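You operate a simulated robot arm through the tools that you are given. There is no shell and no other tool. Be economical: measure what you need, move in short steps, check, and stop when the job is done.

The job below is to be done with a simulated robot arm. You get a single attempt, and the scene is never put back.

## Task
Set Rohan's place on the blue mat: name sign, eraser, board slid up, clip open, white glue wound out.
Fine: the board with the grey card, slid straight, a finger's width off the mat at most; leave the glue stick in its stand. Set down upright: what you pick out.

It is judged by the outcome, as a careful person would: the job done as asked, and still so three seconds after it is handed in. It fails if anything else is knocked over, pushed out of place, dropped, spilled or broken.

## Robot
A 7-joint arm with a two-finger parallel gripper on a trunk, on a base that drives. Base frame: it is fixed to the floor where the robot stands at the start and does not move with it; the origin is under the middle of the robot, x ahead of it, y to its left, z up; the surface under the hand at the start is at about z = 74. Readings come in cm, rad, newtons and seconds.
Its first joint turns from -2.897 to 2.897 rad. Places, roughly: blue board clip [60, 30, 80]; blue mat [40, 30, 70]; clip board (18x9x3 cm) [60, 30, 70]; green glue knob [50, -10, 80]; mat (30x22x1 cm) [40, 30, 70]; purple board clip [60, -20, 80]; teal board clip [120, 50, 80]; white glue knob [50, -10, 80]. Payload 3.43 kg.
The tool frame sits at the grasp point between the pads (the TCP): z along the fingers, y along the line on which they close. The tips reach 3 cm beyond it. Largest opening 9.4 cm; finger width 2.8, thickness 1; the body of the gripper, 5 by 9.6 cm, starts 5.5 cm behind the TCP.
Orientation is that of the tool frame in the base frame, as [roll, pitch, yaw] about the fixed x, y, z axes, in that order (R = Rz(yaw) Ry(pitch) Rx(roll)). With the fingers straight down and closing along the base's y, the tool's x points along the base's -x, its y along +y and its z along -z.

## Interface
- The arm moves only by the tool arm_command. Its argument "plan" is a list of rows, each a list of 7 numbers: the shift along the base's x, y, z in cm, then the turn, a rotation vector about the base's x, y, z in rad, then the closure, from 0 (fully open) to 1 (shut). In form: [[x, y, z, rx, ry, rz, fingers], ...]. A call has 1 to 20 rows; each row is the pose to reach, as a shift and turn from the pose commanded when the call began. A row lasts 0.2 s, in which the tool goes at most 5 cm and 0.15 rad; a call with a longer step from one row to the next is refused whole, and so is a gripper value outside its range. A pose out of reach is approached as far as the arm can. The call stops where the force on the tool passes 40 N (or 10 N more than at its start, if that is more) or the arm is blocked; 0.2 s more then pass. Each finger travels about 4.5 cm/s and halts on what it meets, pressing with about 35 N; the grip force reading is that of the motor and also rises with nothing between the fingers. The clock runs only during rows and for 0.2 s after the last one: add rows that repeat a pose to give the fingers time. It gives the time, the measured TCP pose, the force on the tool (base axes), the opening and the grip force at its end, in the units of the frame above (readings bear some noise), with the torque about the TCP (base axes, N m) and any sound that the robot's microphone picked up.
- Cameras (640 x 400 px; columns grow to the right, rows downward): "scene" is now at [2.25, 24.79, 137.58]; the picture's right is [0.06, -1.00, 0.00], its down [-0.69, -0.04, -0.72] and it looks along [0.72, 0.04, -0.69] (base axes); focal length 282 px, centre (320, 200). "wrist" rides on the gripper at [7.6, 1.4, -10.3] in the tool frame; the picture's right is [-0.18, 0.98, 0.00], its down [-0.75, -0.14, -0.64] and it looks along [-0.63, -0.12, 0.77] (tool axes); focal length 243 px, centre (320, 200).
- snapshot(camera): a new picture of that camera. The clock stands still meanwhile.
- base_move(legs): drives the robot by 1 to 6 legs, each [ahead, turn to the left] in cm and rad, along the robot's own axes; the way and the turn of a leg run together, so that a leg with both is an arc; at most 150 cm and 3.142 rad a leg. The arm and the cameras ride along, it lands a little off, and it stops where it bumps. It gives what a move gives.
- turn_head(pan, tilt): turns the head with the scene camera to pan (to the left, within 2.094 rad either way) and tilt (down, from -0.506 to 1.204), counted from straight ahead of the robot. It gives what a move gives.
- point_at(camera, pixels): for up to 12 pixels [column, row] of the newest picture of that camera ("zoom" is the newest enlarged one), the place [x, y, z] in the base frame of the surface seen there, good to about 0.2 cm. The clock stands still meanwhile.
- close_up(camera, box): a new picture of the part [left, top, right, bottom] of that camera's present view, enlarged. The clock stands still meanwhile.
- sign_off(): hands the job in; it is judged then, once.

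Go step by step. Measure first, check grasps and placings, and put right what went wrong. The budget is 80 turns and 48 pictures, counting those below and the enlarged ones. Unless the task says otherwise, let go and move clear before handing in, and close with one line.

The tools are called by a JSON object that holds its "op" and its "data". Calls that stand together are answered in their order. arm_command: Moves the arm, as the interface text tells. Its arguments: {"type":"object","properties":{"plan":{"type":"array","items":{"type":"array","items":{"type":"number"}}}},"required":["plan"]} The other tools are called the same way: base_move (legs) drives the base; turn_head (pan, tilt) turns the head that bears the scene camera; snapshot (camera) takes a picture; point_at (camera, pixels) gives the place of the surface under pixels of a picture; close_up (camera, box) takes an enlarged picture of a part of a camera's view; sign_off () hands the job in.

At the start:

```text
time: 0.0
ee_pos: [59.24, 7.23, 111.75]
tool_rot: [3.141, 0.001, 3.134]
ft_force: [0.0, 0.8, 0.4]
wrist_torque: [0.02, -0.03, 0.02]
finger_gap: 9.39
grasp_force: 0.1
robot x, y, heading: [0.0, 0.76, 0.002]
head pan, tilt: [0.058, 0.761]
```

scene: 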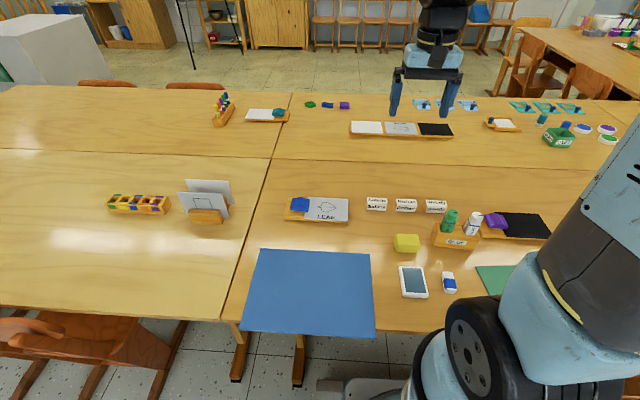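
wrist: 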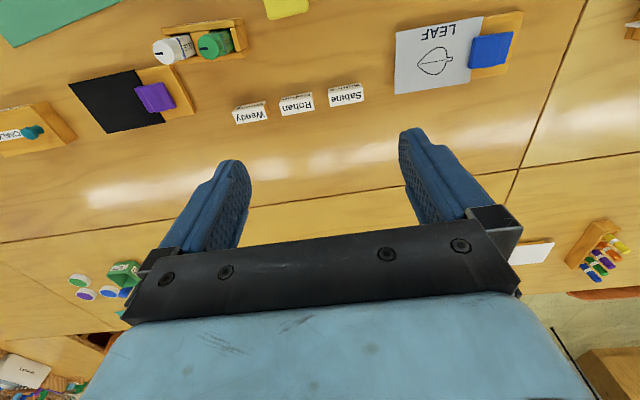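

The scene shows the LEAF board (px 318,209), name signs (375-437,205), the glue stand (460,225), an eraser candidate (449,282) and the mat (310,290). I'll enlarge the working area first.

{"op": "close_up", "data": {"camera": "scene", "box": [270, 180, 460, 300]}}

{"op": "close_up", "data": {"camera": "scene", "box": [380, 190, 560, 302]}}

{"op": "point_at", "data": {"camera": "scene", "pixels": [[257, 249], [370, 254], [375, 335], [242, 329], [405, 204], [449, 275], [449, 288], [318, 209], [473, 220], [449, 219], [300, 204], [406, 242]]}}

```text
3.33 times, centred on (365, 240) of scene
```

zoom: 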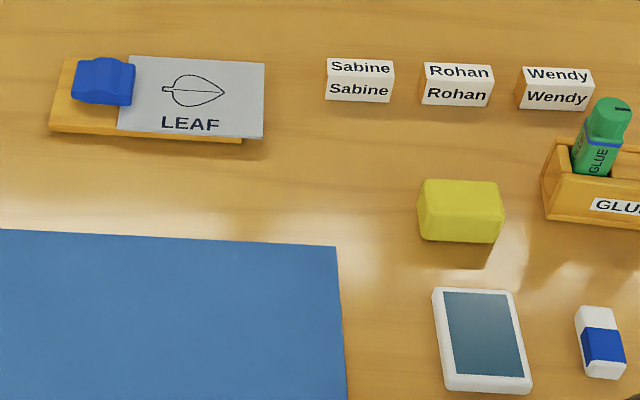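

```text
3.56 times, centred on (470, 246) of scene
```

zoom: 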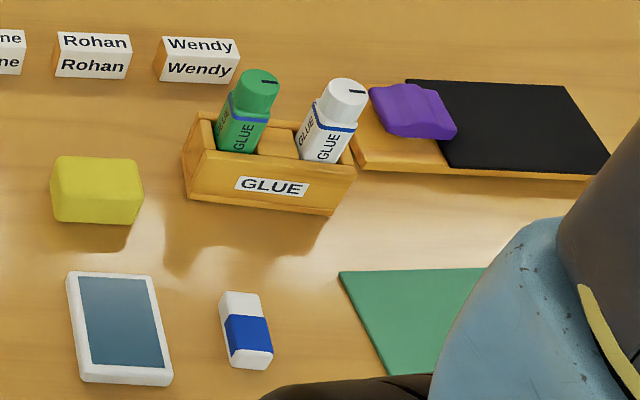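

```text
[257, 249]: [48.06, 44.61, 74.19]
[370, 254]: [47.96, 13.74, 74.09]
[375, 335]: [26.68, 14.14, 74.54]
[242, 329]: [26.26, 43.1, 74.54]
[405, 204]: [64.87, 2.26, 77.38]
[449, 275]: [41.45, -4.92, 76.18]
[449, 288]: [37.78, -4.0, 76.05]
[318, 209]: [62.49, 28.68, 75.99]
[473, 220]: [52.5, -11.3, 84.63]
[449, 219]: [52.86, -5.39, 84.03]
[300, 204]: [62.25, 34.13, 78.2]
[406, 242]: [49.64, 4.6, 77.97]
```

The board's card is grey with a blue clip; Rohan's sign is the middle one, the white/blue eraser stands at about (40,-4.5). I need to see how the clip and glue work, so I'll look at other clips and cards.

{"op": "close_up", "data": {"camera": "scene", "box": [100, 90, 300, 230]}}

{"op": "close_up", "data": {"camera": "scene", "box": [460, 90, 640, 200]}}

{"op": "close_up", "data": {"camera": "scene", "box": [275, 185, 365, 235]}}

{"op": "close_up", "data": {"camera": "wrist", "box": [140, 0, 280, 90]}}

```text
2.86 times, centred on (200, 160) of scene
```

zoom: 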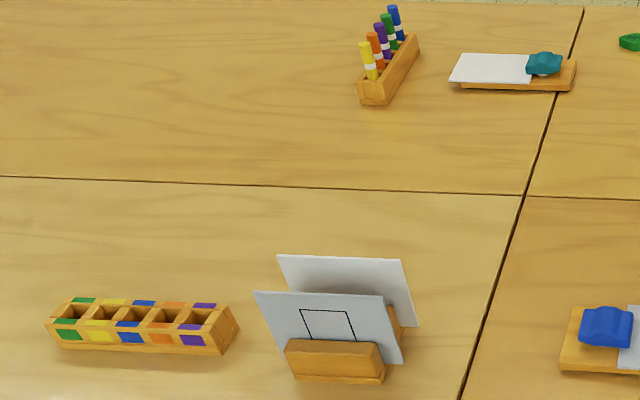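

```text
3.56 times, centred on (550, 145) of scene
```

zoom: 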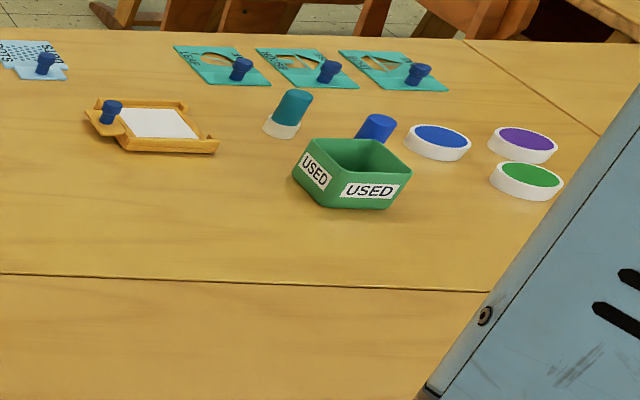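

```text
7.11 times, centred on (320, 210) of scene
```

zoom: 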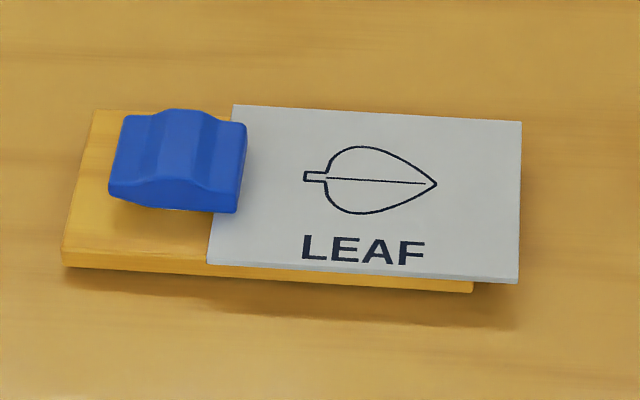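

```text
4.44 times, centred on (210, 45) of wrist
```

zoom: 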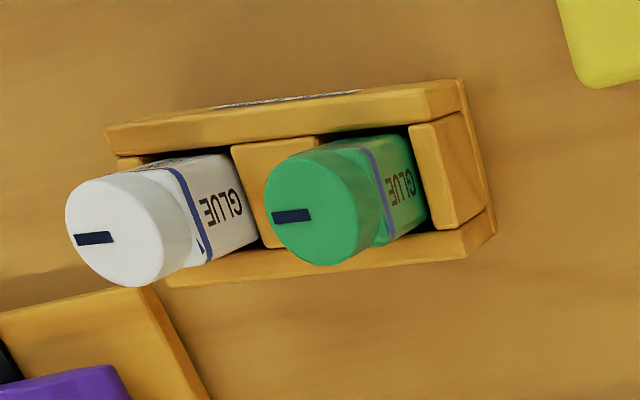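

The clip is a rocker-like piece with a ridge in the middle; both glue knobs have a dark mark. The eraser and mat are too close to the arm (under 52 cm), so I'll back up 20 cm, then look at everything from closer with the wrist camera.

{"op": "base_move", "data": {"legs": [[-20, 0]]}}

```text
time: 1.6
ee_pos: [39.22, 7.27, 111.85]
tool_rot: [3.141, -0.001, 3.137]
ft_force: [0.1, 0.0, 0.8]
wrist_torque: [0.04, 0.0, -0.01]
finger_gap: 9.41
grasp_force: 0.0
robot x, y, heading: [-19.87, 0.92, -0.005]
head pan, tilt: [0.058, 0.761]
```

Base is at x=-19.9. I'll move the hand above the glue stand, well over it, for a look.

{"op": "arm_command", "data": {"plan": [[3, -4, 0, 0, 0, 0, 0], [6, -7, 0, 0, 0, 0, 0], [9, -10, -2, 0, 0, 0, 0], [11, -13, -5, 0, 0, 0, 0], [12, -17, -7, 0, 0, 0, 0], [12, -19, -9, 0, 0, 0, 0], [12, -19, -12, 0, 0, 0, 0]]}}

{"op": "snapshot", "data": {"camera": "wrist"}}

{"op": "snapshot", "data": {"camera": "scene"}}

```text
time: 3.2
ee_pos: [51.04, -11.68, 99.88]
tool_rot: [-3.141, 0.001, 3.138]
ft_force: [-0.2, -0.4, 0.7]
wrist_torque: [0.0, -0.03, -0.02]
finger_gap: 9.38
grasp_force: 0.1
robot x, y, heading: [-20.22, 0.52, -0.001]
head pan, tilt: [0.058, 0.761]
```

```text
39 pictures are left
```

wrist: 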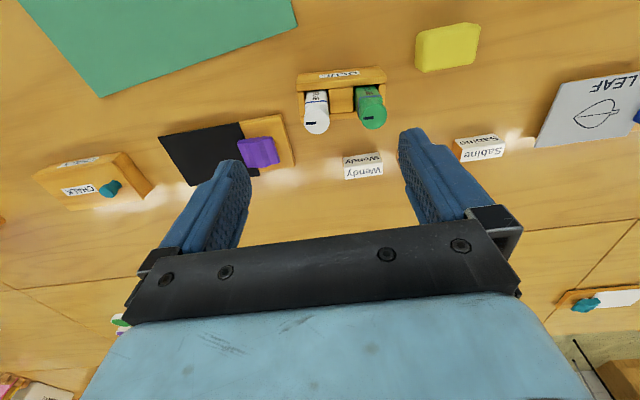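

```text
38 pictures are left
```

scene: 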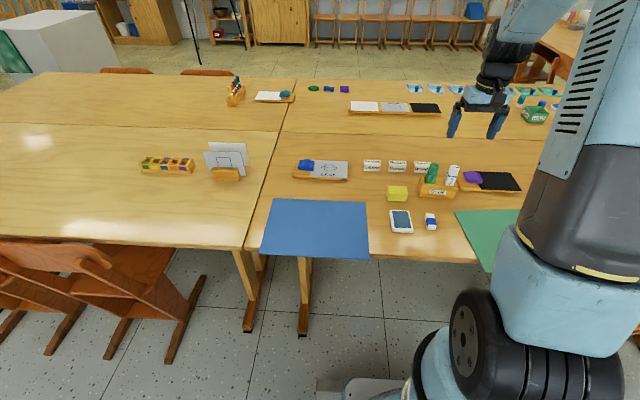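

The glue is at wrist px (315,110). Enlarging it and the purple clip, and the chalk box with a teal thing.

{"op": "close_up", "data": {"camera": "wrist", "box": [285, 60, 405, 140]}}

{"op": "close_up", "data": {"camera": "wrist", "box": [30, 100, 310, 220]}}

{"op": "close_up", "data": {"camera": "scene", "box": [380, 150, 480, 240]}}

```text
5.00 times, centred on (345, 100) of wrist
```

zoom: 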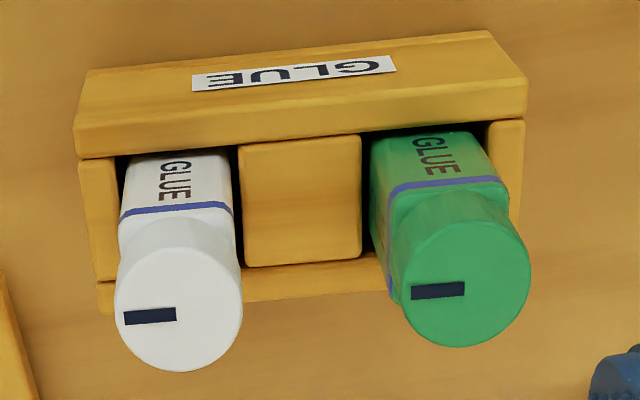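

```text
2.29 times, centred on (170, 160) of wrist
```

zoom: 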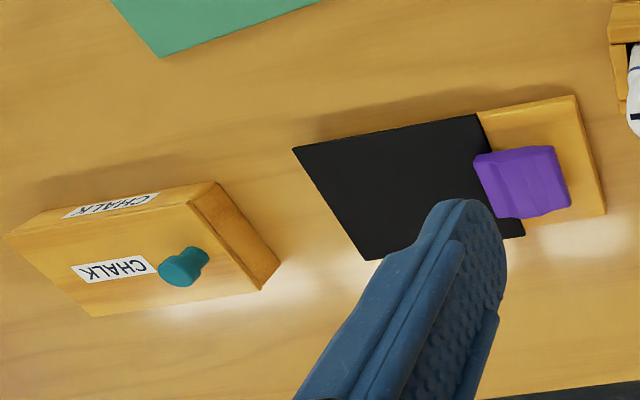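

```text
4.44 times, centred on (430, 195) of scene
```

zoom: 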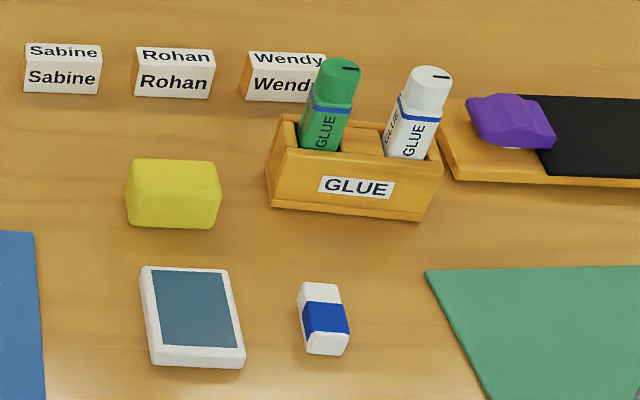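

Both knobs are round tops on squarish bodies with a radial mark pointing -y. Now measuring knob, signs and eraser.

{"op": "point_at", "data": {"camera": "zoom", "pixels": [[430, 78], [415, 85], [443, 90], [430, 100], [152, 82], [174, 60], [137, 75], [210, 82], [317, 292], [328, 345], [303, 320], [345, 320]]}}

{"op": "point_at", "data": {"camera": "wrist", "pixels": [[318, 127], [310, 122], [328, 122], [317, 133], [318, 112], [313, 124]]}}

```text
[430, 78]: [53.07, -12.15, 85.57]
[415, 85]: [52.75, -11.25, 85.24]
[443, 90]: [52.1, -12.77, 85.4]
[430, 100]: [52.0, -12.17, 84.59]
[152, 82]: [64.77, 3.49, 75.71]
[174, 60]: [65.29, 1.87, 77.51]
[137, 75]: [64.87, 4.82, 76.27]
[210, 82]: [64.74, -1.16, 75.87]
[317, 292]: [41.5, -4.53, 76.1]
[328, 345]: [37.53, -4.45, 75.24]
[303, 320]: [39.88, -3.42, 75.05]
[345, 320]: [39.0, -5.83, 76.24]
```

```text
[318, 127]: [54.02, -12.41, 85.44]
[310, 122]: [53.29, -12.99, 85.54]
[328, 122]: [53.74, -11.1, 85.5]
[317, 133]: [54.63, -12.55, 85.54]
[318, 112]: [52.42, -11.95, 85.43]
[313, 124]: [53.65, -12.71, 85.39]
```

White knob is centred near (53.4,-12.1), top z 85.5. Eraser first: moving over it at about (39.6,-4.6) with a part-closed opening, then looking.

{"op": "arm_command", "data": {"plan": [[-4, 2, 0, 0, 0, 0, 0.2], [-8, 5, -2, 0, 0, 0, 0.3], [-11, 7, -5, 0, 0, 0, 0.3], [-11.4, 7.1, -9, 0, 0, 0, 0.3], [-11.4, 7.1, -12, 0, 0, 0, 0.3], [-11.4, 7.1, -12, 0, 0, 0, 0.3]]}}

{"op": "snapshot", "data": {"camera": "wrist"}}

```text
refused: row 2 steps farther than a row can; nothing moved
```

```text
34 pictures are left
```

wrist: 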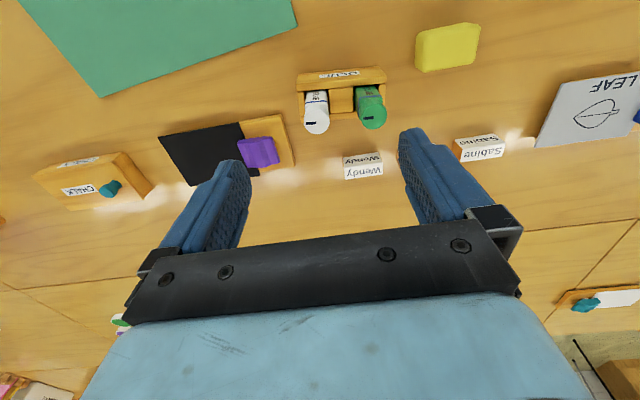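

The command was refused because one step was too long; repeating with shorter ones.

{"op": "arm_command", "data": {"plan": [[-4, 2, 0, 0, 0, 0, 0.2], [-7, 4, -2, 0, 0, 0, 0.3], [-10, 6, -5, 0, 0, 0, 0.3], [-11.4, 7.1, -9, 0, 0, 0, 0.3], [-11.4, 7.1, -12, 0, 0, 0, 0.3], [-11.4, 7.1, -12, 0, 0, 0, 0.3]]}}

{"op": "snapshot", "data": {"camera": "wrist"}}

```text
time: 4.6
ee_pos: [40.01, -4.65, 87.65]
tool_rot: [-3.139, 0.0, 3.135]
ft_force: [0.0, 0.4, -0.1]
wrist_torque: [-0.06, 0.0, -0.03]
finger_gap: 6.59
grasp_force: 0.1
robot x, y, heading: [-20.07, 0.55, 0.001]
head pan, tilt: [0.058, 0.761]
```

```text
33 pictures are left
```

wrist: 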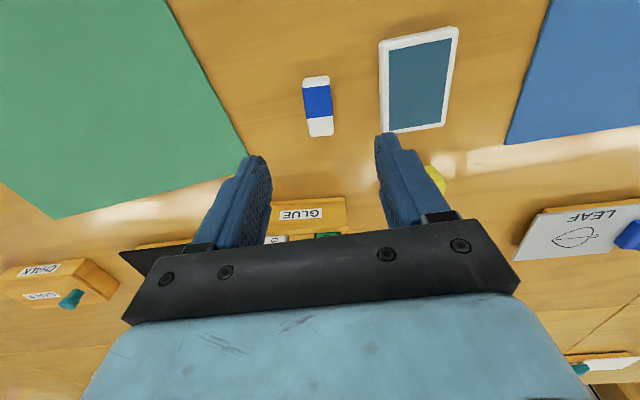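

Eraser at px (318,106), tablet edge at (383,85). Measuring corners.

{"op": "point_at", "data": {"camera": "wrist", "pixels": [[306, 81], [327, 79], [331, 130], [312, 132], [305, 106], [330, 104], [383, 60], [385, 125], [262, 190], [330, 205]]}}

```text
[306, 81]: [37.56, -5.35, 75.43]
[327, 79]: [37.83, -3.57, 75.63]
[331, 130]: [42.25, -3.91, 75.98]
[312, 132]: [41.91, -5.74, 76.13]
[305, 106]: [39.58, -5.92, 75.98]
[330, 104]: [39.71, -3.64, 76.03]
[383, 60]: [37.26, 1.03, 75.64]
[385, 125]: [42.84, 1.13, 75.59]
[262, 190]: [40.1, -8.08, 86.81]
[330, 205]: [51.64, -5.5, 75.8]
```

Eraser centre (39.8,-4.75), about 2.2 wide, turned -0.09 rad. Descending with tips just above the table and closing.

{"op": "arm_command", "data": {"plan": [[-0.2, -0.1, -3, 0, 0, -0.09, 0.35], [-0.2, -0.1, -6, 0, 0, -0.09, 0.35], [-0.2, -0.1, -8.5, 0, 0, -0.09, 0.35], [-0.2, -0.1, -10.1, 0, 0, -0.09, 0.35], [-0.2, -0.1, -10.1, 0, 0, -0.09, 0.6], [-0.2, -0.1, -10.1, 0, 0, -0.09, 0.85], [-0.2, -0.1, -10.1, 0, 0, -0.09, 0.85], [-0.2, -0.1, -10.1, 0, 0, -0.09, 0.85], [-0.2, -0.1, -10.1, 0, 0, -0.09, 0.85]]}}

```text
time: 6.6
ee_pos: [39.81, -4.66, 77.72]
tool_rot: [-3.142, 0.001, 3.044]
ft_force: [0.5, -0.5, -0.9]
wrist_torque: [0.01, 0.02, 0.0]
finger_gap: 2.28
grasp_force: 35.3
robot x, y, heading: [-19.77, 0.6, 0.005]
head pan, tilt: [0.058, 0.761]
```

Eraser held (gap 2.28). Before placing, measure mat and table heights and check the slate's surroundings.

{"op": "arm_command", "data": {"plan": [[0, 0, 4, 0, 0, 0, 0.85], [0, 0, 8, 0, 0, 0, 0.85], [-1, 4, 9, 0, 0, 0.05, 0.85], [-2, 8.5, 9, 0, 0, 0.09, 0.85], [-3, 13, 9, 0, 0, 0.09, 0.85], [-4, 17.5, 9, 0, 0, 0.09, 0.85], [-4, 22, 9, 0, 0, 0.09, 0.85], [-4, 24.7, 9, 0, 0, 0.09, 0.85]]}}

{"op": "point_at", "data": {"camera": "scene", "pixels": [[320, 230], [300, 215], [360, 250], [290, 245], [350, 190], [380, 220], [270, 200], [367, 203], [369, 259], [262, 255], [276, 200]]}}

{"op": "snapshot", "data": {"camera": "wrist"}}

```text
time: 8.4
ee_pos: [35.42, 19.84, 86.57]
tool_rot: [-3.141, -0.002, 3.135]
ft_force: [-1.0, 0.5, 0.1]
wrist_torque: [-0.01, 0.0, 0.0]
finger_gap: 2.26
grasp_force: 35.2
robot x, y, heading: [-20.01, 0.7, -0.003]
head pan, tilt: [0.058, 0.761]
```

```text
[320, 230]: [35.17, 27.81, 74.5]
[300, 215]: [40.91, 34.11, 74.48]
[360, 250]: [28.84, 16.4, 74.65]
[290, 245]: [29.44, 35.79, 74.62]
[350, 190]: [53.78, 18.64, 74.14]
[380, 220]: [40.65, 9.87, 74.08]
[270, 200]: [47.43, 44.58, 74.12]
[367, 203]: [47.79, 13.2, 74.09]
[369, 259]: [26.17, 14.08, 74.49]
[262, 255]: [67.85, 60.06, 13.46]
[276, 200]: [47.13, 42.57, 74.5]
```

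```text
32 pictures are left
```

wrist: 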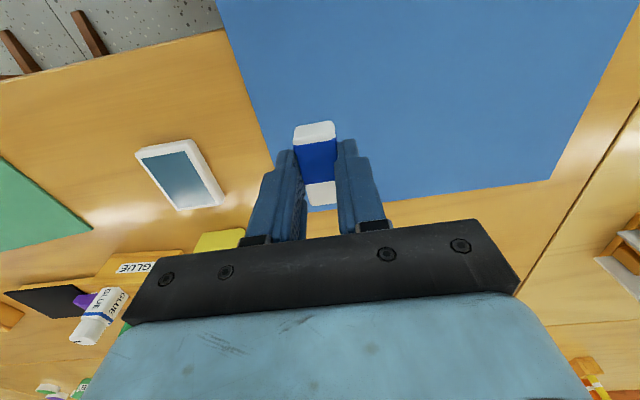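

Mat top is 74.5, table 74.1, so the eraser goes down to TCP z about 78.1. Lowering, releasing, and lifting off.

{"op": "arm_command", "data": {"plan": [[0, 0, -4, 0, 0, 0, 0.85], [0, 0, -7, 0, 0, 0, 0.85], [0, 0, -8.4, 0, 0, 0, 0.85], [0, 0, -8.45, 0, 0, 0, 0.85], [0, 0, -8.45, 0, 0, 0, 0.7], [0, 0, -8.45, 0, 0, 0, 0.5], [0, 0, -8.45, 0, 0, 0, 0.4], [0, 0, -8.45, 0, 0, 0, 0.4], [0, 0, -4, 0, 0, 0, 0.4], [0, 0, 0, 0, 0, 0, 0.4], [0, 0, 4, 0, 0, 0, 0.4]]}}

{"op": "snapshot", "data": {"camera": "wrist"}}

```text
time: 10.8
ee_pos: [35.75, 19.97, 90.7]
tool_rot: [3.141, -0.001, 3.136]
ft_force: [0.9, -0.5, -0.1]
wrist_torque: [-0.04, 0.0, -0.02]
finger_gap: 5.64
grasp_force: 0.1
robot x, y, heading: [-19.85, 0.55, 0.003]
head pan, tilt: [0.058, 0.761]
```

```text
31 pictures are left
```

wrist: 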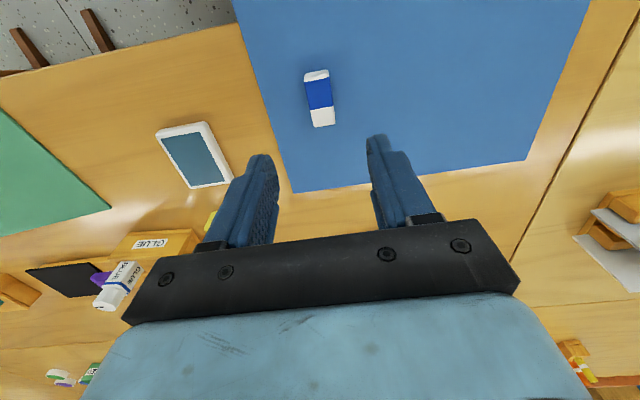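

Eraser sits flat on the mat (px 320,98). Moving over Rohan's sign near (65.5,1.9) for a look.

{"op": "arm_command", "data": {"plan": [[4, -2, 0, 0, 0, 0, 0.4], [8, -5, 0, 0, 0, 0, 0.4], [12, -8, 0, 0, 0, 0, 0.4], [16, -11, 0, 0, 0, 0, 0.4], [20, -14, 0, 0, 0, 0, 0.4], [24, -17, 0, 0, 0, 0, 0.4], [28, -18.1, 0, 0, 0, 0, 0.4], [29.7, -18.1, 0, 0, 0, 0, 0.4]]}}

{"op": "snapshot", "data": {"camera": "wrist"}}

```text
time: 12.6
ee_pos: [65.22, 2.07, 90.57]
tool_rot: [-3.142, -0.001, 3.137]
ft_force: [-0.3, 0.2, 0.0]
wrist_torque: [0.0, -0.01, -0.01]
finger_gap: 5.64
grasp_force: 0.0
robot x, y, heading: [-20.14, 0.59, -0.0]
head pan, tilt: [0.058, 0.761]
```

```text
30 pictures are left
```

wrist: 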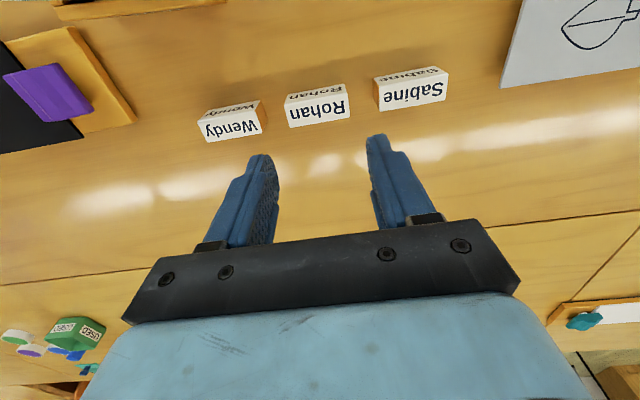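

{"op": "close_up", "data": {"camera": "wrist", "box": [180, 55, 460, 155]}}

{"op": "point_at", "data": {"camera": "wrist", "pixels": [[287, 106], [345, 96], [290, 125], [349, 115], [318, 100], [320, 119], [264, 120], [376, 92], [288, 94], [344, 86], [318, 92]]}}

```text
2.29 times, centred on (320, 105) of wrist
```

zoom: 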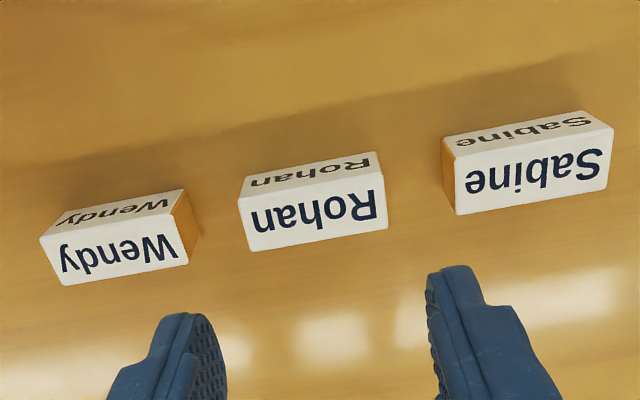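

```text
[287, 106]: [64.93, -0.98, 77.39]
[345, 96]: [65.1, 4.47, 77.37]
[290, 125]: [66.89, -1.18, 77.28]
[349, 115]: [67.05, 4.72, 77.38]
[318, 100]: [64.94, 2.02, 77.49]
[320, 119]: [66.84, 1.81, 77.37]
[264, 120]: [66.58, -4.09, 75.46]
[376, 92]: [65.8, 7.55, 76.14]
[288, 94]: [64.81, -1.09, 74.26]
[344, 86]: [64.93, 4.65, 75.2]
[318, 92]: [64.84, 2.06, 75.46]
```

Rohan's block spans x 64.8–67.0, y -1.2–4.8, top 77.4. I'll turn the hand 90° to grip it front to back.

{"op": "arm_command", "data": {"plan": [[0.2, 0, 0, 0, 0, -0.145, 0.4], [0.4, -0.1, 0, 0, 0, -0.29, 0.4], [0.7, -0.2, 0, 0, 0, -0.435, 0.4], [0.7, -0.2, 0, 0, 0, -0.58, 0.4], [0.7, -0.2, 0, 0, 0, -0.725, 0.4], [0.7, -0.2, 0, 0, 0, -0.87, 0.4], [0.7, -0.2, 0, 0, 0, -1.015, 0.4], [0.7, -0.2, 0, 0, 0, -1.16, 0.4], [0.7, -0.2, 0, 0, 0, -1.305, 0.4], [0.7, -0.2, -1, 0, 0, -1.45, 0.4], [0.7, -0.2, -2, 0, 0, -1.566, 0.4], [0.7, -0.2, -4, 0, 0, -1.566, 0.4], [0.7, -0.2, -4, 0, 0, -1.566, 0.4]]}}

{"op": "snapshot", "data": {"camera": "wrist"}}

```text
time: 15.4
ee_pos: [66.02, 1.63, 86.76]
tool_rot: [-3.141, -0.001, 1.567]
ft_force: [-0.3, 0.1, 0.5]
wrist_torque: [-0.02, -0.01, -0.01]
finger_gap: 5.61
grasp_force: 0.0
robot x, y, heading: [-20.23, 1.0, -0.001]
head pan, tilt: [0.058, 0.761]
```

```text
28 pictures are left
```

wrist: 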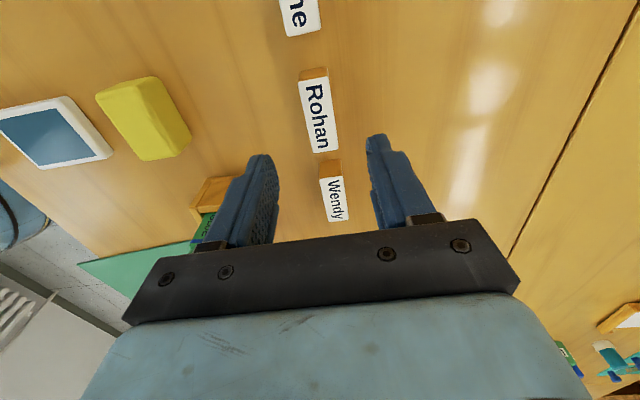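

The sign lies squarely between the fingers. Descending to tip height ~75.2 and closing.

{"op": "arm_command", "data": {"plan": [[0, 0.2, -3, 0, 0, 0, 0.4], [0, 0.2, -6, 0, 0, 0, 0.4], [0, 0.2, -8.5, 0, 0, 0, 0.4], [0, 0.2, -8.5, 0, 0, 0, 0.55], [0, 0.2, -8.5, 0, 0, 0, 0.7], [0, 0.2, -8.5, 0, 0, 0, 0.85], [0, 0.2, -8.5, 0, 0, 0, 0.85], [0, 0.2, -8.5, 0, 0, 0, 0.85]]}}

```text
time: 17.2
ee_pos: [66.23, 1.77, 78.26]
tool_rot: [-3.138, 0.0, 1.569]
ft_force: [0.4, 0.6, -0.4]
wrist_torque: [0.01, -0.02, -0.01]
finger_gap: 2.25
grasp_force: 35.3
robot x, y, heading: [-19.83, 0.89, -0.002]
head pan, tilt: [0.058, 0.761]
```

Held (gap 2.25). Lifting and carrying to the mat at about (38,30).

{"op": "arm_command", "data": {"plan": [[0, 0, 4, 0, 0, 0, 0.85], [0, 0, 8, 0, 0, 0, 0.85], [-2, 2, 10, 0, 0, 0, 0.85], [-5, 5, 10, 0, 0, 0, 0.85], [-8.4, 8.4, 10, 0, 0, 0, 0.85], [-11.8, 11.8, 10, 0, 0, 0, 0.85], [-15.2, 15.2, 10, 0, 0, 0, 0.85], [-18.6, 18.6, 10, 0, 0, 0, 0.85], [-22, 22, 10, 0, 0, 0, 0.85], [-25.2, 25.2, 10, 0, 0, 0, 0.85], [-28, 28, 10, 0, 0, 0, 0.85], [-28, 28, 6, 0, 0, 0, 0.85], [-28, 28, 2.5, 0, 0, 0, 0.85], [-28, 28, 2.5, 0, 0, 0, 0.85]]}}

{"op": "snapshot", "data": {"camera": "wrist"}}

```text
time: 20.2
ee_pos: [38.17, 29.54, 80.74]
tool_rot: [-3.14, 0.001, 1.57]
ft_force: [0.6, 1.0, -0.2]
wrist_torque: [-0.02, -0.01, 0.02]
finger_gap: 2.27
grasp_force: 34.9
robot x, y, heading: [-20.25, 0.88, 0.001]
head pan, tilt: [0.058, 0.761]
```

```text
27 pictures are left
```

wrist: 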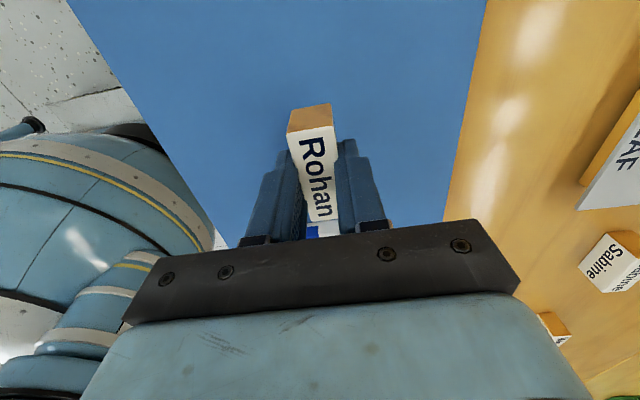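

Sign is over the mat, level. Lowering 2.1 cm, releasing and lifting.

{"op": "arm_command", "data": {"plan": [[0, 0, -1.2, 0, 0, 0, 0.85], [0, 0, -2.1, 0, 0, 0, 0.85], [0, 0, -2.15, 0, 0, 0, 0.85], [0, 0, -2.15, 0, 0, 0, 0.7], [0, 0, -2.15, 0, 0, 0, 0.55], [0, 0, -2.15, 0, 0, 0, 0.4], [0, 0, -2.15, 0, 0, 0, 0.4], [0, 0, 2, 0, 0, 0, 0.4], [0, 0, 6, 0, 0, 0, 0.4], [0, 0, 10, 0, 0, 0, 0.4]]}}

{"op": "snapshot", "data": {"camera": "wrist"}}

```text
time: 22.4
ee_pos: [38.46, 29.83, 90.76]
tool_rot: [-3.139, 0.001, 1.568]
ft_force: [0.1, 0.4, 0.0]
wrist_torque: [-0.03, 0.0, 0.0]
finger_gap: 5.65
grasp_force: 0.1
robot x, y, heading: [-20.23, 0.82, 0.001]
head pan, tilt: [0.058, 0.761]
```

```text
26 pictures are left
```

wrist: 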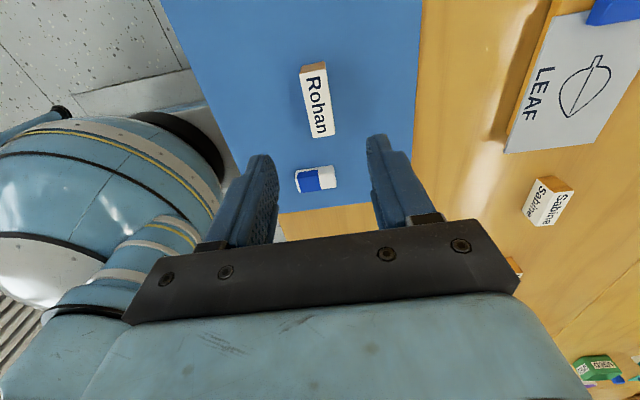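

Sign stands on the mat, eraser intact. Now looking over the LEAF board with the hand above about (62,29).

{"op": "arm_command", "data": {"plan": [[4, 0, 0, 0, 0, 0, 0.4], [8, 0, 1, 0, 0, 0, 0.4], [12, 0, 1, 0, 0, 0, 0.4], [16, 0, 1, 0, 0, 0, 0.4], [20, 0, 1, 0, 0, 0, 0.4], [23, 0, 1, 0, 0, 0, 0.4], [23, 0, 1, 0, 0, 0, 0.4]]}}

{"op": "snapshot", "data": {"camera": "wrist"}}

```text
time: 24.0
ee_pos: [61.22, 29.86, 91.66]
tool_rot: [-3.142, 0.001, 1.571]
ft_force: [-0.2, -0.1, -0.2]
wrist_torque: [-0.01, 0.0, 0.02]
finger_gap: 5.64
grasp_force: 0.0
robot x, y, heading: [-19.96, 0.66, -0.003]
head pan, tilt: [0.058, 0.761]
```

```text
25 pictures are left
```

wrist: 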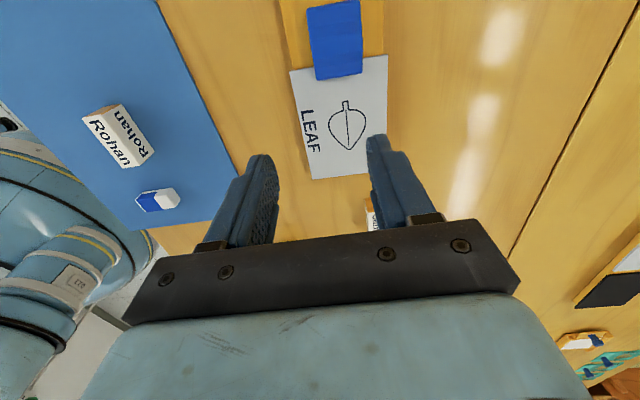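

{"op": "close_up", "data": {"camera": "wrist", "box": [260, 0, 420, 100]}}

{"op": "point_at", "data": {"camera": "wrist", "pixels": [[309, 10], [359, 2], [363, 70], [320, 78], [335, 10], [335, 40], [340, 70], [298, 50], [375, 30], [388, 58], [385, 110], [296, 110]]}}

```text
4.00 times, centred on (340, 50) of wrist
```

zoom: 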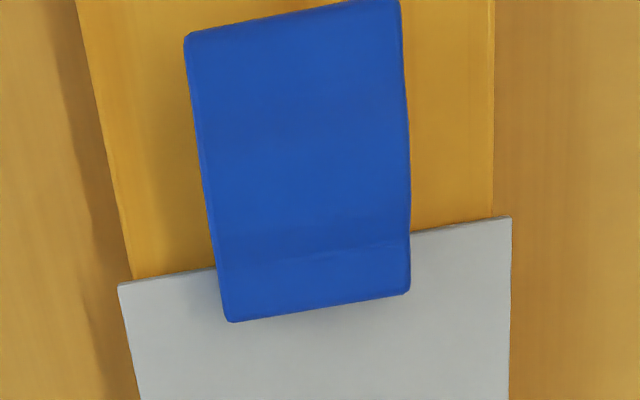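

```text
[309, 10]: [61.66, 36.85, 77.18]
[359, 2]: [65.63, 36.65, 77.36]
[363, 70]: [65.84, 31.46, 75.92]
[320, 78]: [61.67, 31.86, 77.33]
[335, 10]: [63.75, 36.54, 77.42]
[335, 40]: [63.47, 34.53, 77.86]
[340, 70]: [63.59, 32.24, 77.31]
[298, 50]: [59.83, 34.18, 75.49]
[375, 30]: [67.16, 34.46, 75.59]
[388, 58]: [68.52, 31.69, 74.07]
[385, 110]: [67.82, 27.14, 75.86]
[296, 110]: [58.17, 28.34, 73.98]
```

Clip spans y 31.5–37, ridge at y≈34.5 (z 77.9), ends hanging clear of the board: a rocker. First slide the board; measuring its edges exactly.

{"op": "point_at", "data": {"camera": "wrist", "pixels": [[289, 37], [286, 20], [282, 10], [381, 37], [382, 10], [386, 60], [293, 75], [310, 176], [368, 172], [386, 130], [300, 130]]}}

{"op": "turn_head", "data": {"pan": 0.55, "tilt": 0.6}}

{"op": "close_up", "data": {"camera": "scene", "box": [220, 140, 470, 300]}}

```text
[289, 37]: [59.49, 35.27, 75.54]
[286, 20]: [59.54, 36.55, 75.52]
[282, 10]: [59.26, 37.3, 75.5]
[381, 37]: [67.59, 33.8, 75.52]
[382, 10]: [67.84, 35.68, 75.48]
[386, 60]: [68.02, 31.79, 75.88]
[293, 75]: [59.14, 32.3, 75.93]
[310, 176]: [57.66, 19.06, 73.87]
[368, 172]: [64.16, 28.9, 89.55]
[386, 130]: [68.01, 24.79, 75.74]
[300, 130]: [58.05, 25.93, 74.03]
```

```text
time: 24.9
ee_pos: [61.13, 29.82, 91.83]
tool_rot: [3.141, 0.0, 1.569]
ft_force: [0.0, 0.0, 0.8]
wrist_torque: [-0.02, 0.05, -0.02]
finger_gap: 5.61
grasp_force: 0.1
robot x, y, heading: [-19.89, 0.46, 0.0]
head pan, tilt: [0.55, 0.6]
```

```text
2.50 times, centred on (345, 220) of scene
```

zoom: 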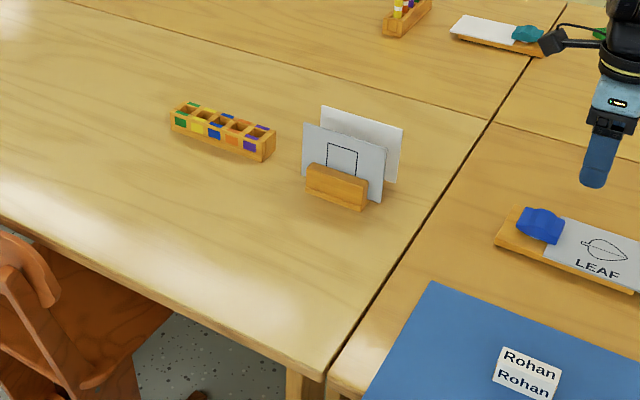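

Board x 59.1–67.9; the card overhangs its long sides slightly, so pushing an edge would shift the card. I'll instead grip the clip sideways at its ridge (63.65,34.3) and slide the board by that.

{"op": "arm_command", "data": {"plan": [[1.2, 2.2, -2, 0, 0, 0, 0.3], [2.45, 4.45, -4, 0, 0, 0, 0.3], [2.45, 4.45, -7, 0, 0, 0, 0.3], [2.45, 4.45, -10, 0, 0, 0, 0.3], [2.45, 4.45, -12.6, 0, 0, 0, 0.3], [2.45, 4.45, -12.6, 0, 0, 0, 0.3]]}}

{"op": "snapshot", "data": {"camera": "wrist"}}

```text
time: 26.3
ee_pos: [63.5, 34.34, 79.07]
tool_rot: [3.141, 0.001, 1.57]
ft_force: [-0.2, 0.9, -0.5]
wrist_torque: [0.01, -0.02, 0.0]
finger_gap: 6.57
grasp_force: 0.0
robot x, y, heading: [-19.82, 0.75, 0.001]
head pan, tilt: [0.55, 0.6]
```

```text
22 pictures are left
```

wrist: 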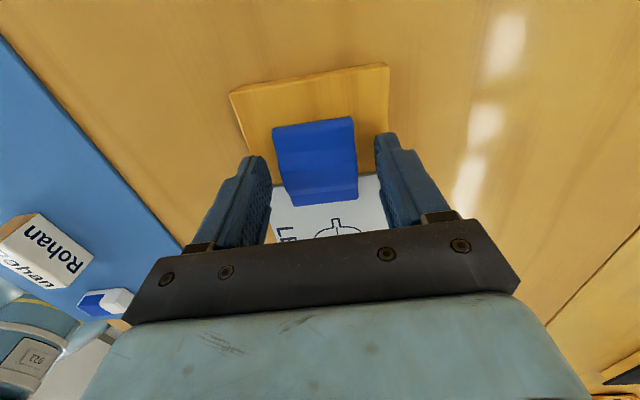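

The fingers straddle the clip. Measuring the board's end corners and the mat edge, then closing.

{"op": "point_at", "data": {"camera": "wrist", "pixels": [[233, 96], [387, 67], [248, 148], [386, 110], [100, 150], [60, 98], [135, 198]]}}

{"op": "arm_command", "data": {"plan": [[0, 0, 0, 0, 0, 0, 0.45], [0, 0, 0, 0, 0, 0, 0.55], [0, 0, 0, 0, 0, 0, 0.65], [0, 0, 0, 0, 0, 0, 0.65]]}}

```text
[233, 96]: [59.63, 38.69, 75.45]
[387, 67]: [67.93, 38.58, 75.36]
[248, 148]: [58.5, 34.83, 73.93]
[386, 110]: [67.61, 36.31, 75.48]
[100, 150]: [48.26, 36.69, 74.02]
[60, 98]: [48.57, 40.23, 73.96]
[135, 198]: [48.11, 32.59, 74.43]
```

```text
time: 27.3
ee_pos: [63.53, 34.27, 78.98]
tool_rot: [3.141, 0.001, 1.568]
ft_force: [-0.1, -0.2, -1.5]
wrist_torque: [0.0, -0.01, -0.2]
finger_gap: 4.32
grasp_force: 35.2
robot x, y, heading: [-20.02, 0.8, -0.003]
head pan, tilt: [0.55, 0.6]
```

Clip gripped (gap 4.32). Sliding straight back toward the mat by 10.2 cm.

{"op": "arm_command", "data": {"plan": [[-0.7, 0, 0, 0, 0, 0, 0.65], [-1.7, 0, 0, 0, 0, 0, 0.65], [-2.7, 0, 0, 0, 0, 0, 0.65], [-3.7, 0, 0, 0, 0, 0, 0.65], [-4.7, 0, 0, 0, 0, 0, 0.65], [-5.7, 0, 0, 0, 0, 0, 0.65], [-6.7, 0, 0, 0, 0, 0, 0.65], [-7.7, 0, 0, 0, 0, 0, 0.65], [-8.7, 0, 0, 0, 0, 0, 0.65], [-9.5, 0, 0, 0, 0, 0, 0.65], [-10.0, 0, 0, 0, 0, 0, 0.65], [-10.2, 0, 0, 0, 0, 0, 0.65], [-10.2, 0, 0, 0, 0, 0, 0.65]]}}

{"op": "snapshot", "data": {"camera": "wrist"}}

```text
time: 30.1
ee_pos: [53.32, 34.27, 79.07]
tool_rot: [3.14, -0.001, 1.571]
ft_force: [-0.1, 0.1, -0.2]
wrist_torque: [0.04, 0.0, 0.03]
finger_gap: 4.36
grasp_force: 35.4
robot x, y, heading: [-19.88, 0.67, 0.001]
head pan, tilt: [0.55, 0.6]
```

```text
21 pictures are left
```

wrist: 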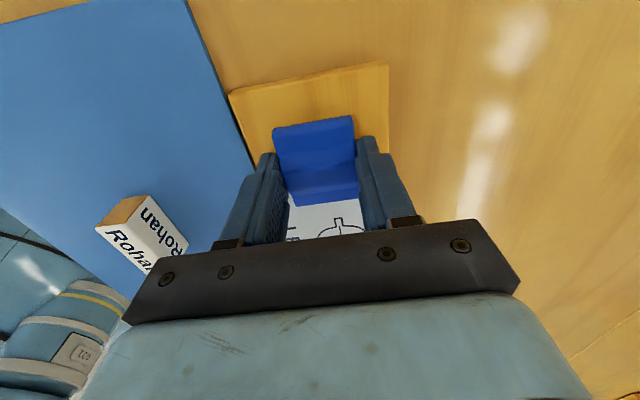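

{"op": "close_up", "data": {"camera": "scene", "box": [380, 200, 560, 312]}}

{"op": "point_at", "data": {"camera": "wrist", "pixels": [[233, 96], [387, 67], [240, 118], [215, 70], [222, 85], [236, 120], [232, 118]]}}

```text
3.56 times, centred on (470, 256) of scene
```

zoom: 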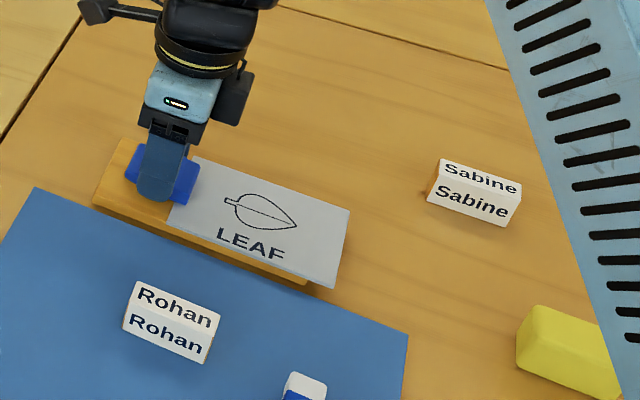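

```text
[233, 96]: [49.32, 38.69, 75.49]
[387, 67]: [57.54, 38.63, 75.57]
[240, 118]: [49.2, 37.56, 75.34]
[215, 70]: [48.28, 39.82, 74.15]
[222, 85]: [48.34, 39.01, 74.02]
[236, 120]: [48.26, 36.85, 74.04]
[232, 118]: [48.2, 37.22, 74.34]
```

Board front is ~1 cm from the mat at this end; checking the other end, then releasing.

{"op": "point_at", "data": {"camera": "zoom", "pixels": [[300, 274], [306, 275], [200, 228], [108, 192], [332, 285], [348, 213], [250, 255], [335, 303]]}}

{"op": "arm_command", "data": {"plan": [[0, 0, 0, 0, 0, 0, 0.5], [0, 0, 0, 0, 0, 0, 0.35], [0, 0, 0, 0, 0, 0, 0.3], [0, 0, 3, 0, 0, 0, 0.3], [0, 0, 7, 0, 0, 0, 0.3], [0, 0, 9, 0, 0, 0, 0.6], [0, 0, 9, 0, 0, 0, 1], [0, 0, 9, 0, 0, 0, 1]]}}

{"op": "snapshot", "data": {"camera": "wrist"}}

```text
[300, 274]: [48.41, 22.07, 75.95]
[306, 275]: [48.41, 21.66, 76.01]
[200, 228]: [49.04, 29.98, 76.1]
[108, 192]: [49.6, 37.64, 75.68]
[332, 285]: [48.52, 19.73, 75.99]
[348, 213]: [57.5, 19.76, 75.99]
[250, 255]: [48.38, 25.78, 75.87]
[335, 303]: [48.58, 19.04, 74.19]
```

```text
time: 31.9
ee_pos: [53.08, 34.34, 87.95]
tool_rot: [3.141, 0.001, 1.569]
ft_force: [-0.4, 0.0, -0.7]
wrist_torque: [0.02, 0.0, 0.0]
finger_gap: 0.0
grasp_force: 2.6
robot x, y, heading: [-20.1, 0.67, -0.001]
head pan, tilt: [0.55, 0.6]
```

```text
19 pictures are left
```

wrist: 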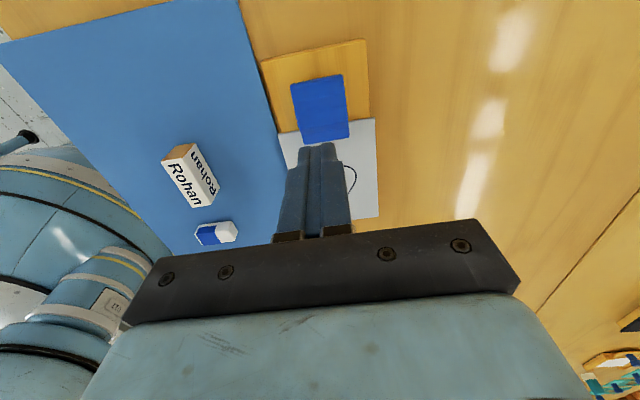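

Board is square to the mat, gap about 1 cm or less. Now checking the clip position, then pressing its tail end with closed fingertips.

{"op": "point_at", "data": {"camera": "wrist", "pixels": [[295, 84], [343, 76], [320, 81], [322, 110], [324, 135], [302, 140]]}}

{"op": "arm_command", "data": {"plan": [[0.2, 1.4, -2, 0, 0, 0, 1], [0.3, 2.6, -4, 0, 0, 0, 1], [0.3, 2.6, -6, 0, 0, 0, 1], [0.3, 2.6, -7.2, 0, 0, 0, 1], [0.3, 2.6, -7.6, 0, 0, 0, 1], [0.3, 2.6, -7.8, 0, 0, 0, 1], [0.3, 2.6, -8.0, 0, 0, 0, 1]]}}

```text
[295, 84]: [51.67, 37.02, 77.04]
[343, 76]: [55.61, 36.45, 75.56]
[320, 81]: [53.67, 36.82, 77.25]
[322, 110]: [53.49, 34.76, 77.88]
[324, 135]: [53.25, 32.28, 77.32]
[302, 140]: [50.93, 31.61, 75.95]
```

```text
time: 33.5
ee_pos: [53.61, 36.85, 79.96]
tool_rot: [-3.141, 0.0, 1.57]
ft_force: [-0.1, -0.9, -0.3]
wrist_torque: [0.0, 0.0, 0.02]
finger_gap: 0.01
grasp_force: 33.1
robot x, y, heading: [-19.92, 0.43, 0.003]
head pan, tilt: [0.55, 0.6]
```

No contact force yet at tip z≈77. Pressing further in small steps.

{"op": "arm_command", "data": {"plan": [[0, 0, -0.2, 0, 0, 0, 1], [0, 0, -0.4, 0, 0, 0, 1], [0, 0, -0.6, 0, 0, 0, 1], [0, 0, -0.8, 0, 0, 0, 1]]}}

```text
time: 34.4
ee_pos: [53.78, 36.97, 79.93]
tool_rot: [3.139, -0.003, 1.572]
ft_force: [-2.7, 1.4, 10.0]
wrist_torque: [-0.1, 0.08, 0.02]
finger_gap: 0.0
grasp_force: 32.6
robot x, y, heading: [-19.73, 0.5, 0.002]
head pan, tilt: [0.55, 0.6]
stopped in row 4: the force on the tool passed its limit at 44 N (the readings are from after the stop); the commanded pose is now the measured one
```

The press met 44 N without much travel. Looking at the clip.

{"op": "arm_command", "data": {"plan": [[0, 0, 3, 0, 0, 0, 1], [0, -2, 6, 0, 0, 0, 1], [0, -6, 8, 0, 0, 0, 1]]}}

{"op": "close_up", "data": {"camera": "wrist", "box": [240, 0, 420, 140]}}

{"op": "close_up", "data": {"camera": "scene", "box": [395, 220, 495, 290]}}

```text
time: 35.2
ee_pos: [53.72, 31.16, 87.77]
tool_rot: [3.141, -0.003, 1.571]
ft_force: [-0.2, 0.2, 0.5]
wrist_torque: [-0.05, -0.03, -0.01]
finger_gap: 0.02
grasp_force: 32.7
robot x, y, heading: [-20.23, 0.88, -0.005]
head pan, tilt: [0.55, 0.6]
```

```text
2.86 times, centred on (330, 70) of wrist
```

zoom: 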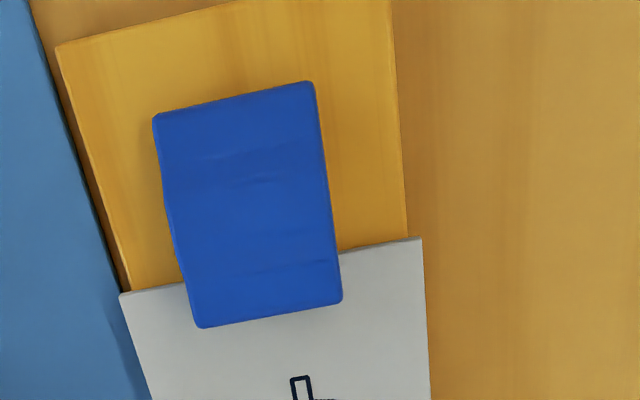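

```text
5.71 times, centred on (445, 255) of scene
```

zoom: 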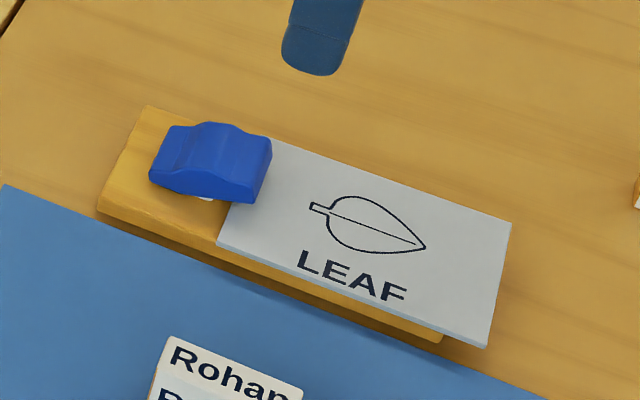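

The clip now seems tilted, with a white pivot showing at zoom (205,198), as on the purple clip. Measuring heights of both ends.

{"op": "point_at", "data": {"camera": "zoom", "pixels": [[172, 135], [160, 165], [185, 150], [212, 160], [240, 165], [262, 150], [255, 175], [205, 198]]}}

{"op": "snapshot", "data": {"camera": "wrist"}}

```text
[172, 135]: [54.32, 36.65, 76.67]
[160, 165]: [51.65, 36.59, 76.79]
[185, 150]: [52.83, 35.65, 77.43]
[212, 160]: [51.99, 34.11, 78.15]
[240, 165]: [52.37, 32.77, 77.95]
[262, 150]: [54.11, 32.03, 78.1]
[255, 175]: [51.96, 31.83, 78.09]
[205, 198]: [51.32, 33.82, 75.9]
```

```text
16 pictures are left
```

wrist: 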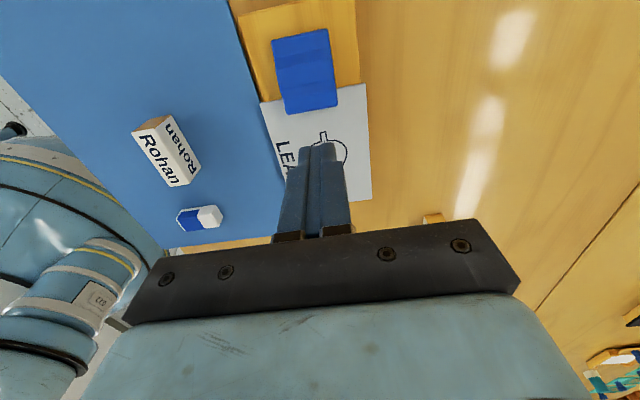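

Tail is at z 76.7 and jaw at 78.1 (both were 77.3): the clip is open and holds. Next to the white glue: going high over to its knob.

{"op": "arm_command", "data": {"plan": [[0, -3, 3, 0, 0, 0, 1], [0, -6, 6, 0, 0, 0, 0.8], [0, -10, 7, 0, 0, 0, 0.5], [0, -14.5, 7, 0, 0, 0, 0.5], [0, -19, 7, 0, 0, 0, 0.5], [0, -23.5, 7, 0, 0, 0, 0.5], [0, -28, 7, 0, 0, 0, 0.5], [0, -32.5, 7, 0, 0, 0, 0.5], [0, -37, 7, 0, 0, 0, 0.5], [-0.2, -41, 7, 0, 0, 0, 0.5], [-0.3, -43.3, 7, 0, 0, 0, 0.5], [-0.3, -43.3, 7, 0, 0, 0, 0.5]]}}

{"op": "turn_head", "data": {"pan": 0.0, "tilt": 0.7}}

{"op": "snapshot", "data": {"camera": "wrist"}}

```text
time: 37.8
ee_pos: [53.52, -12.42, 94.74]
tool_rot: [3.139, -0.003, 1.57]
ft_force: [0.0, 0.4, 0.4]
wrist_torque: [-0.02, 0.02, -0.01]
finger_gap: 4.71
grasp_force: 0.0
robot x, y, heading: [-20.36, 0.89, 0.002]
head pan, tilt: [0.55, 0.6]
```

```text
time: 38.8
ee_pos: [53.52, -12.57, 94.68]
tool_rot: [3.139, -0.002, 1.57]
ft_force: [0.0, -0.4, 0.0]
wrist_torque: [0.01, -0.02, 0.02]
finger_gap: 4.71
grasp_force: 0.1
robot x, y, heading: [-19.86, 1.04, -0.002]
head pan, tilt: [0.0, 0.7]
```

```text
15 pictures are left
```

wrist: 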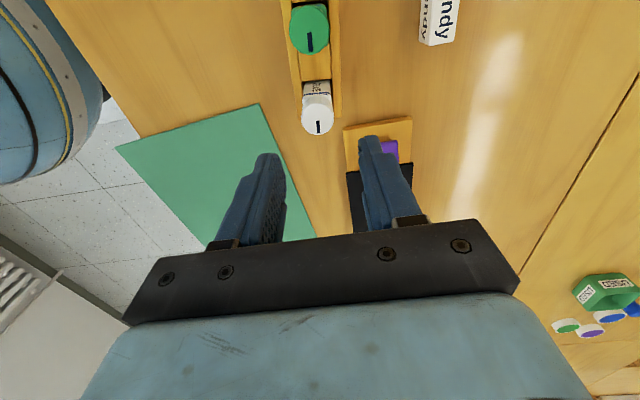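

{"op": "point_at", "data": {"camera": "wrist", "pixels": [[317, 118], [303, 119], [331, 117], [316, 132], [317, 106], [333, 112], [314, 98], [310, 38], [310, 12]]}}

{"op": "close_up", "data": {"camera": "wrist", "box": [275, 0, 365, 140]}}

```text
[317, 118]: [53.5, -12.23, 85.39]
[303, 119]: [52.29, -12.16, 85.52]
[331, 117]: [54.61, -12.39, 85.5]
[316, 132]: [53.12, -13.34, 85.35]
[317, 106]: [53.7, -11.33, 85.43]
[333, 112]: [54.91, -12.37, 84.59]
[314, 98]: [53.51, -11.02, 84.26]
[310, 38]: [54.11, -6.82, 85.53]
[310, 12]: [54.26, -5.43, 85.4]
```

```text
2.86 times, centred on (320, 70) of wrist
```

zoom: 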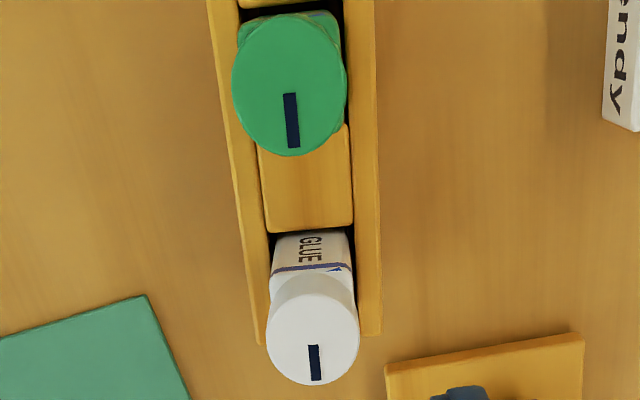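

Knob centre (53.5,-12.25), radius 1.2. There's a small arrow-like mark on the band at zoom (335,268); enlarging to learn the winding sense.

{"op": "close_up", "data": {"camera": "wrist", "box": [298, 78, 338, 103]}}

{"op": "close_up", "data": {"camera": "scene", "box": [360, 150, 440, 210]}}

```text
16.00 times, centred on (318, 90) of wrist
```

zoom: 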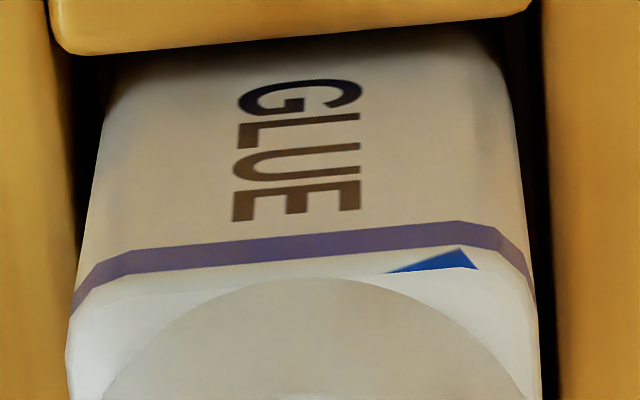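

```text
6.67 times, centred on (400, 180) of scene
```

zoom: 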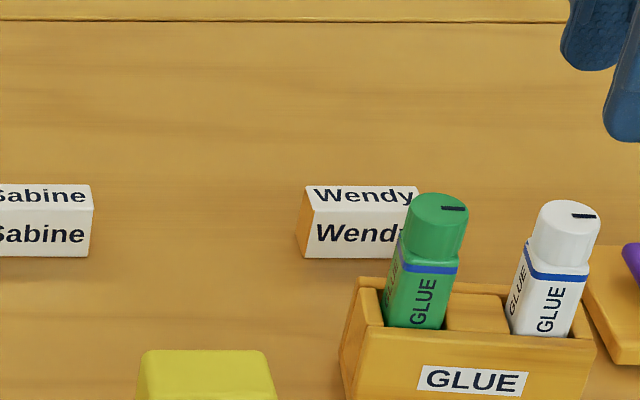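

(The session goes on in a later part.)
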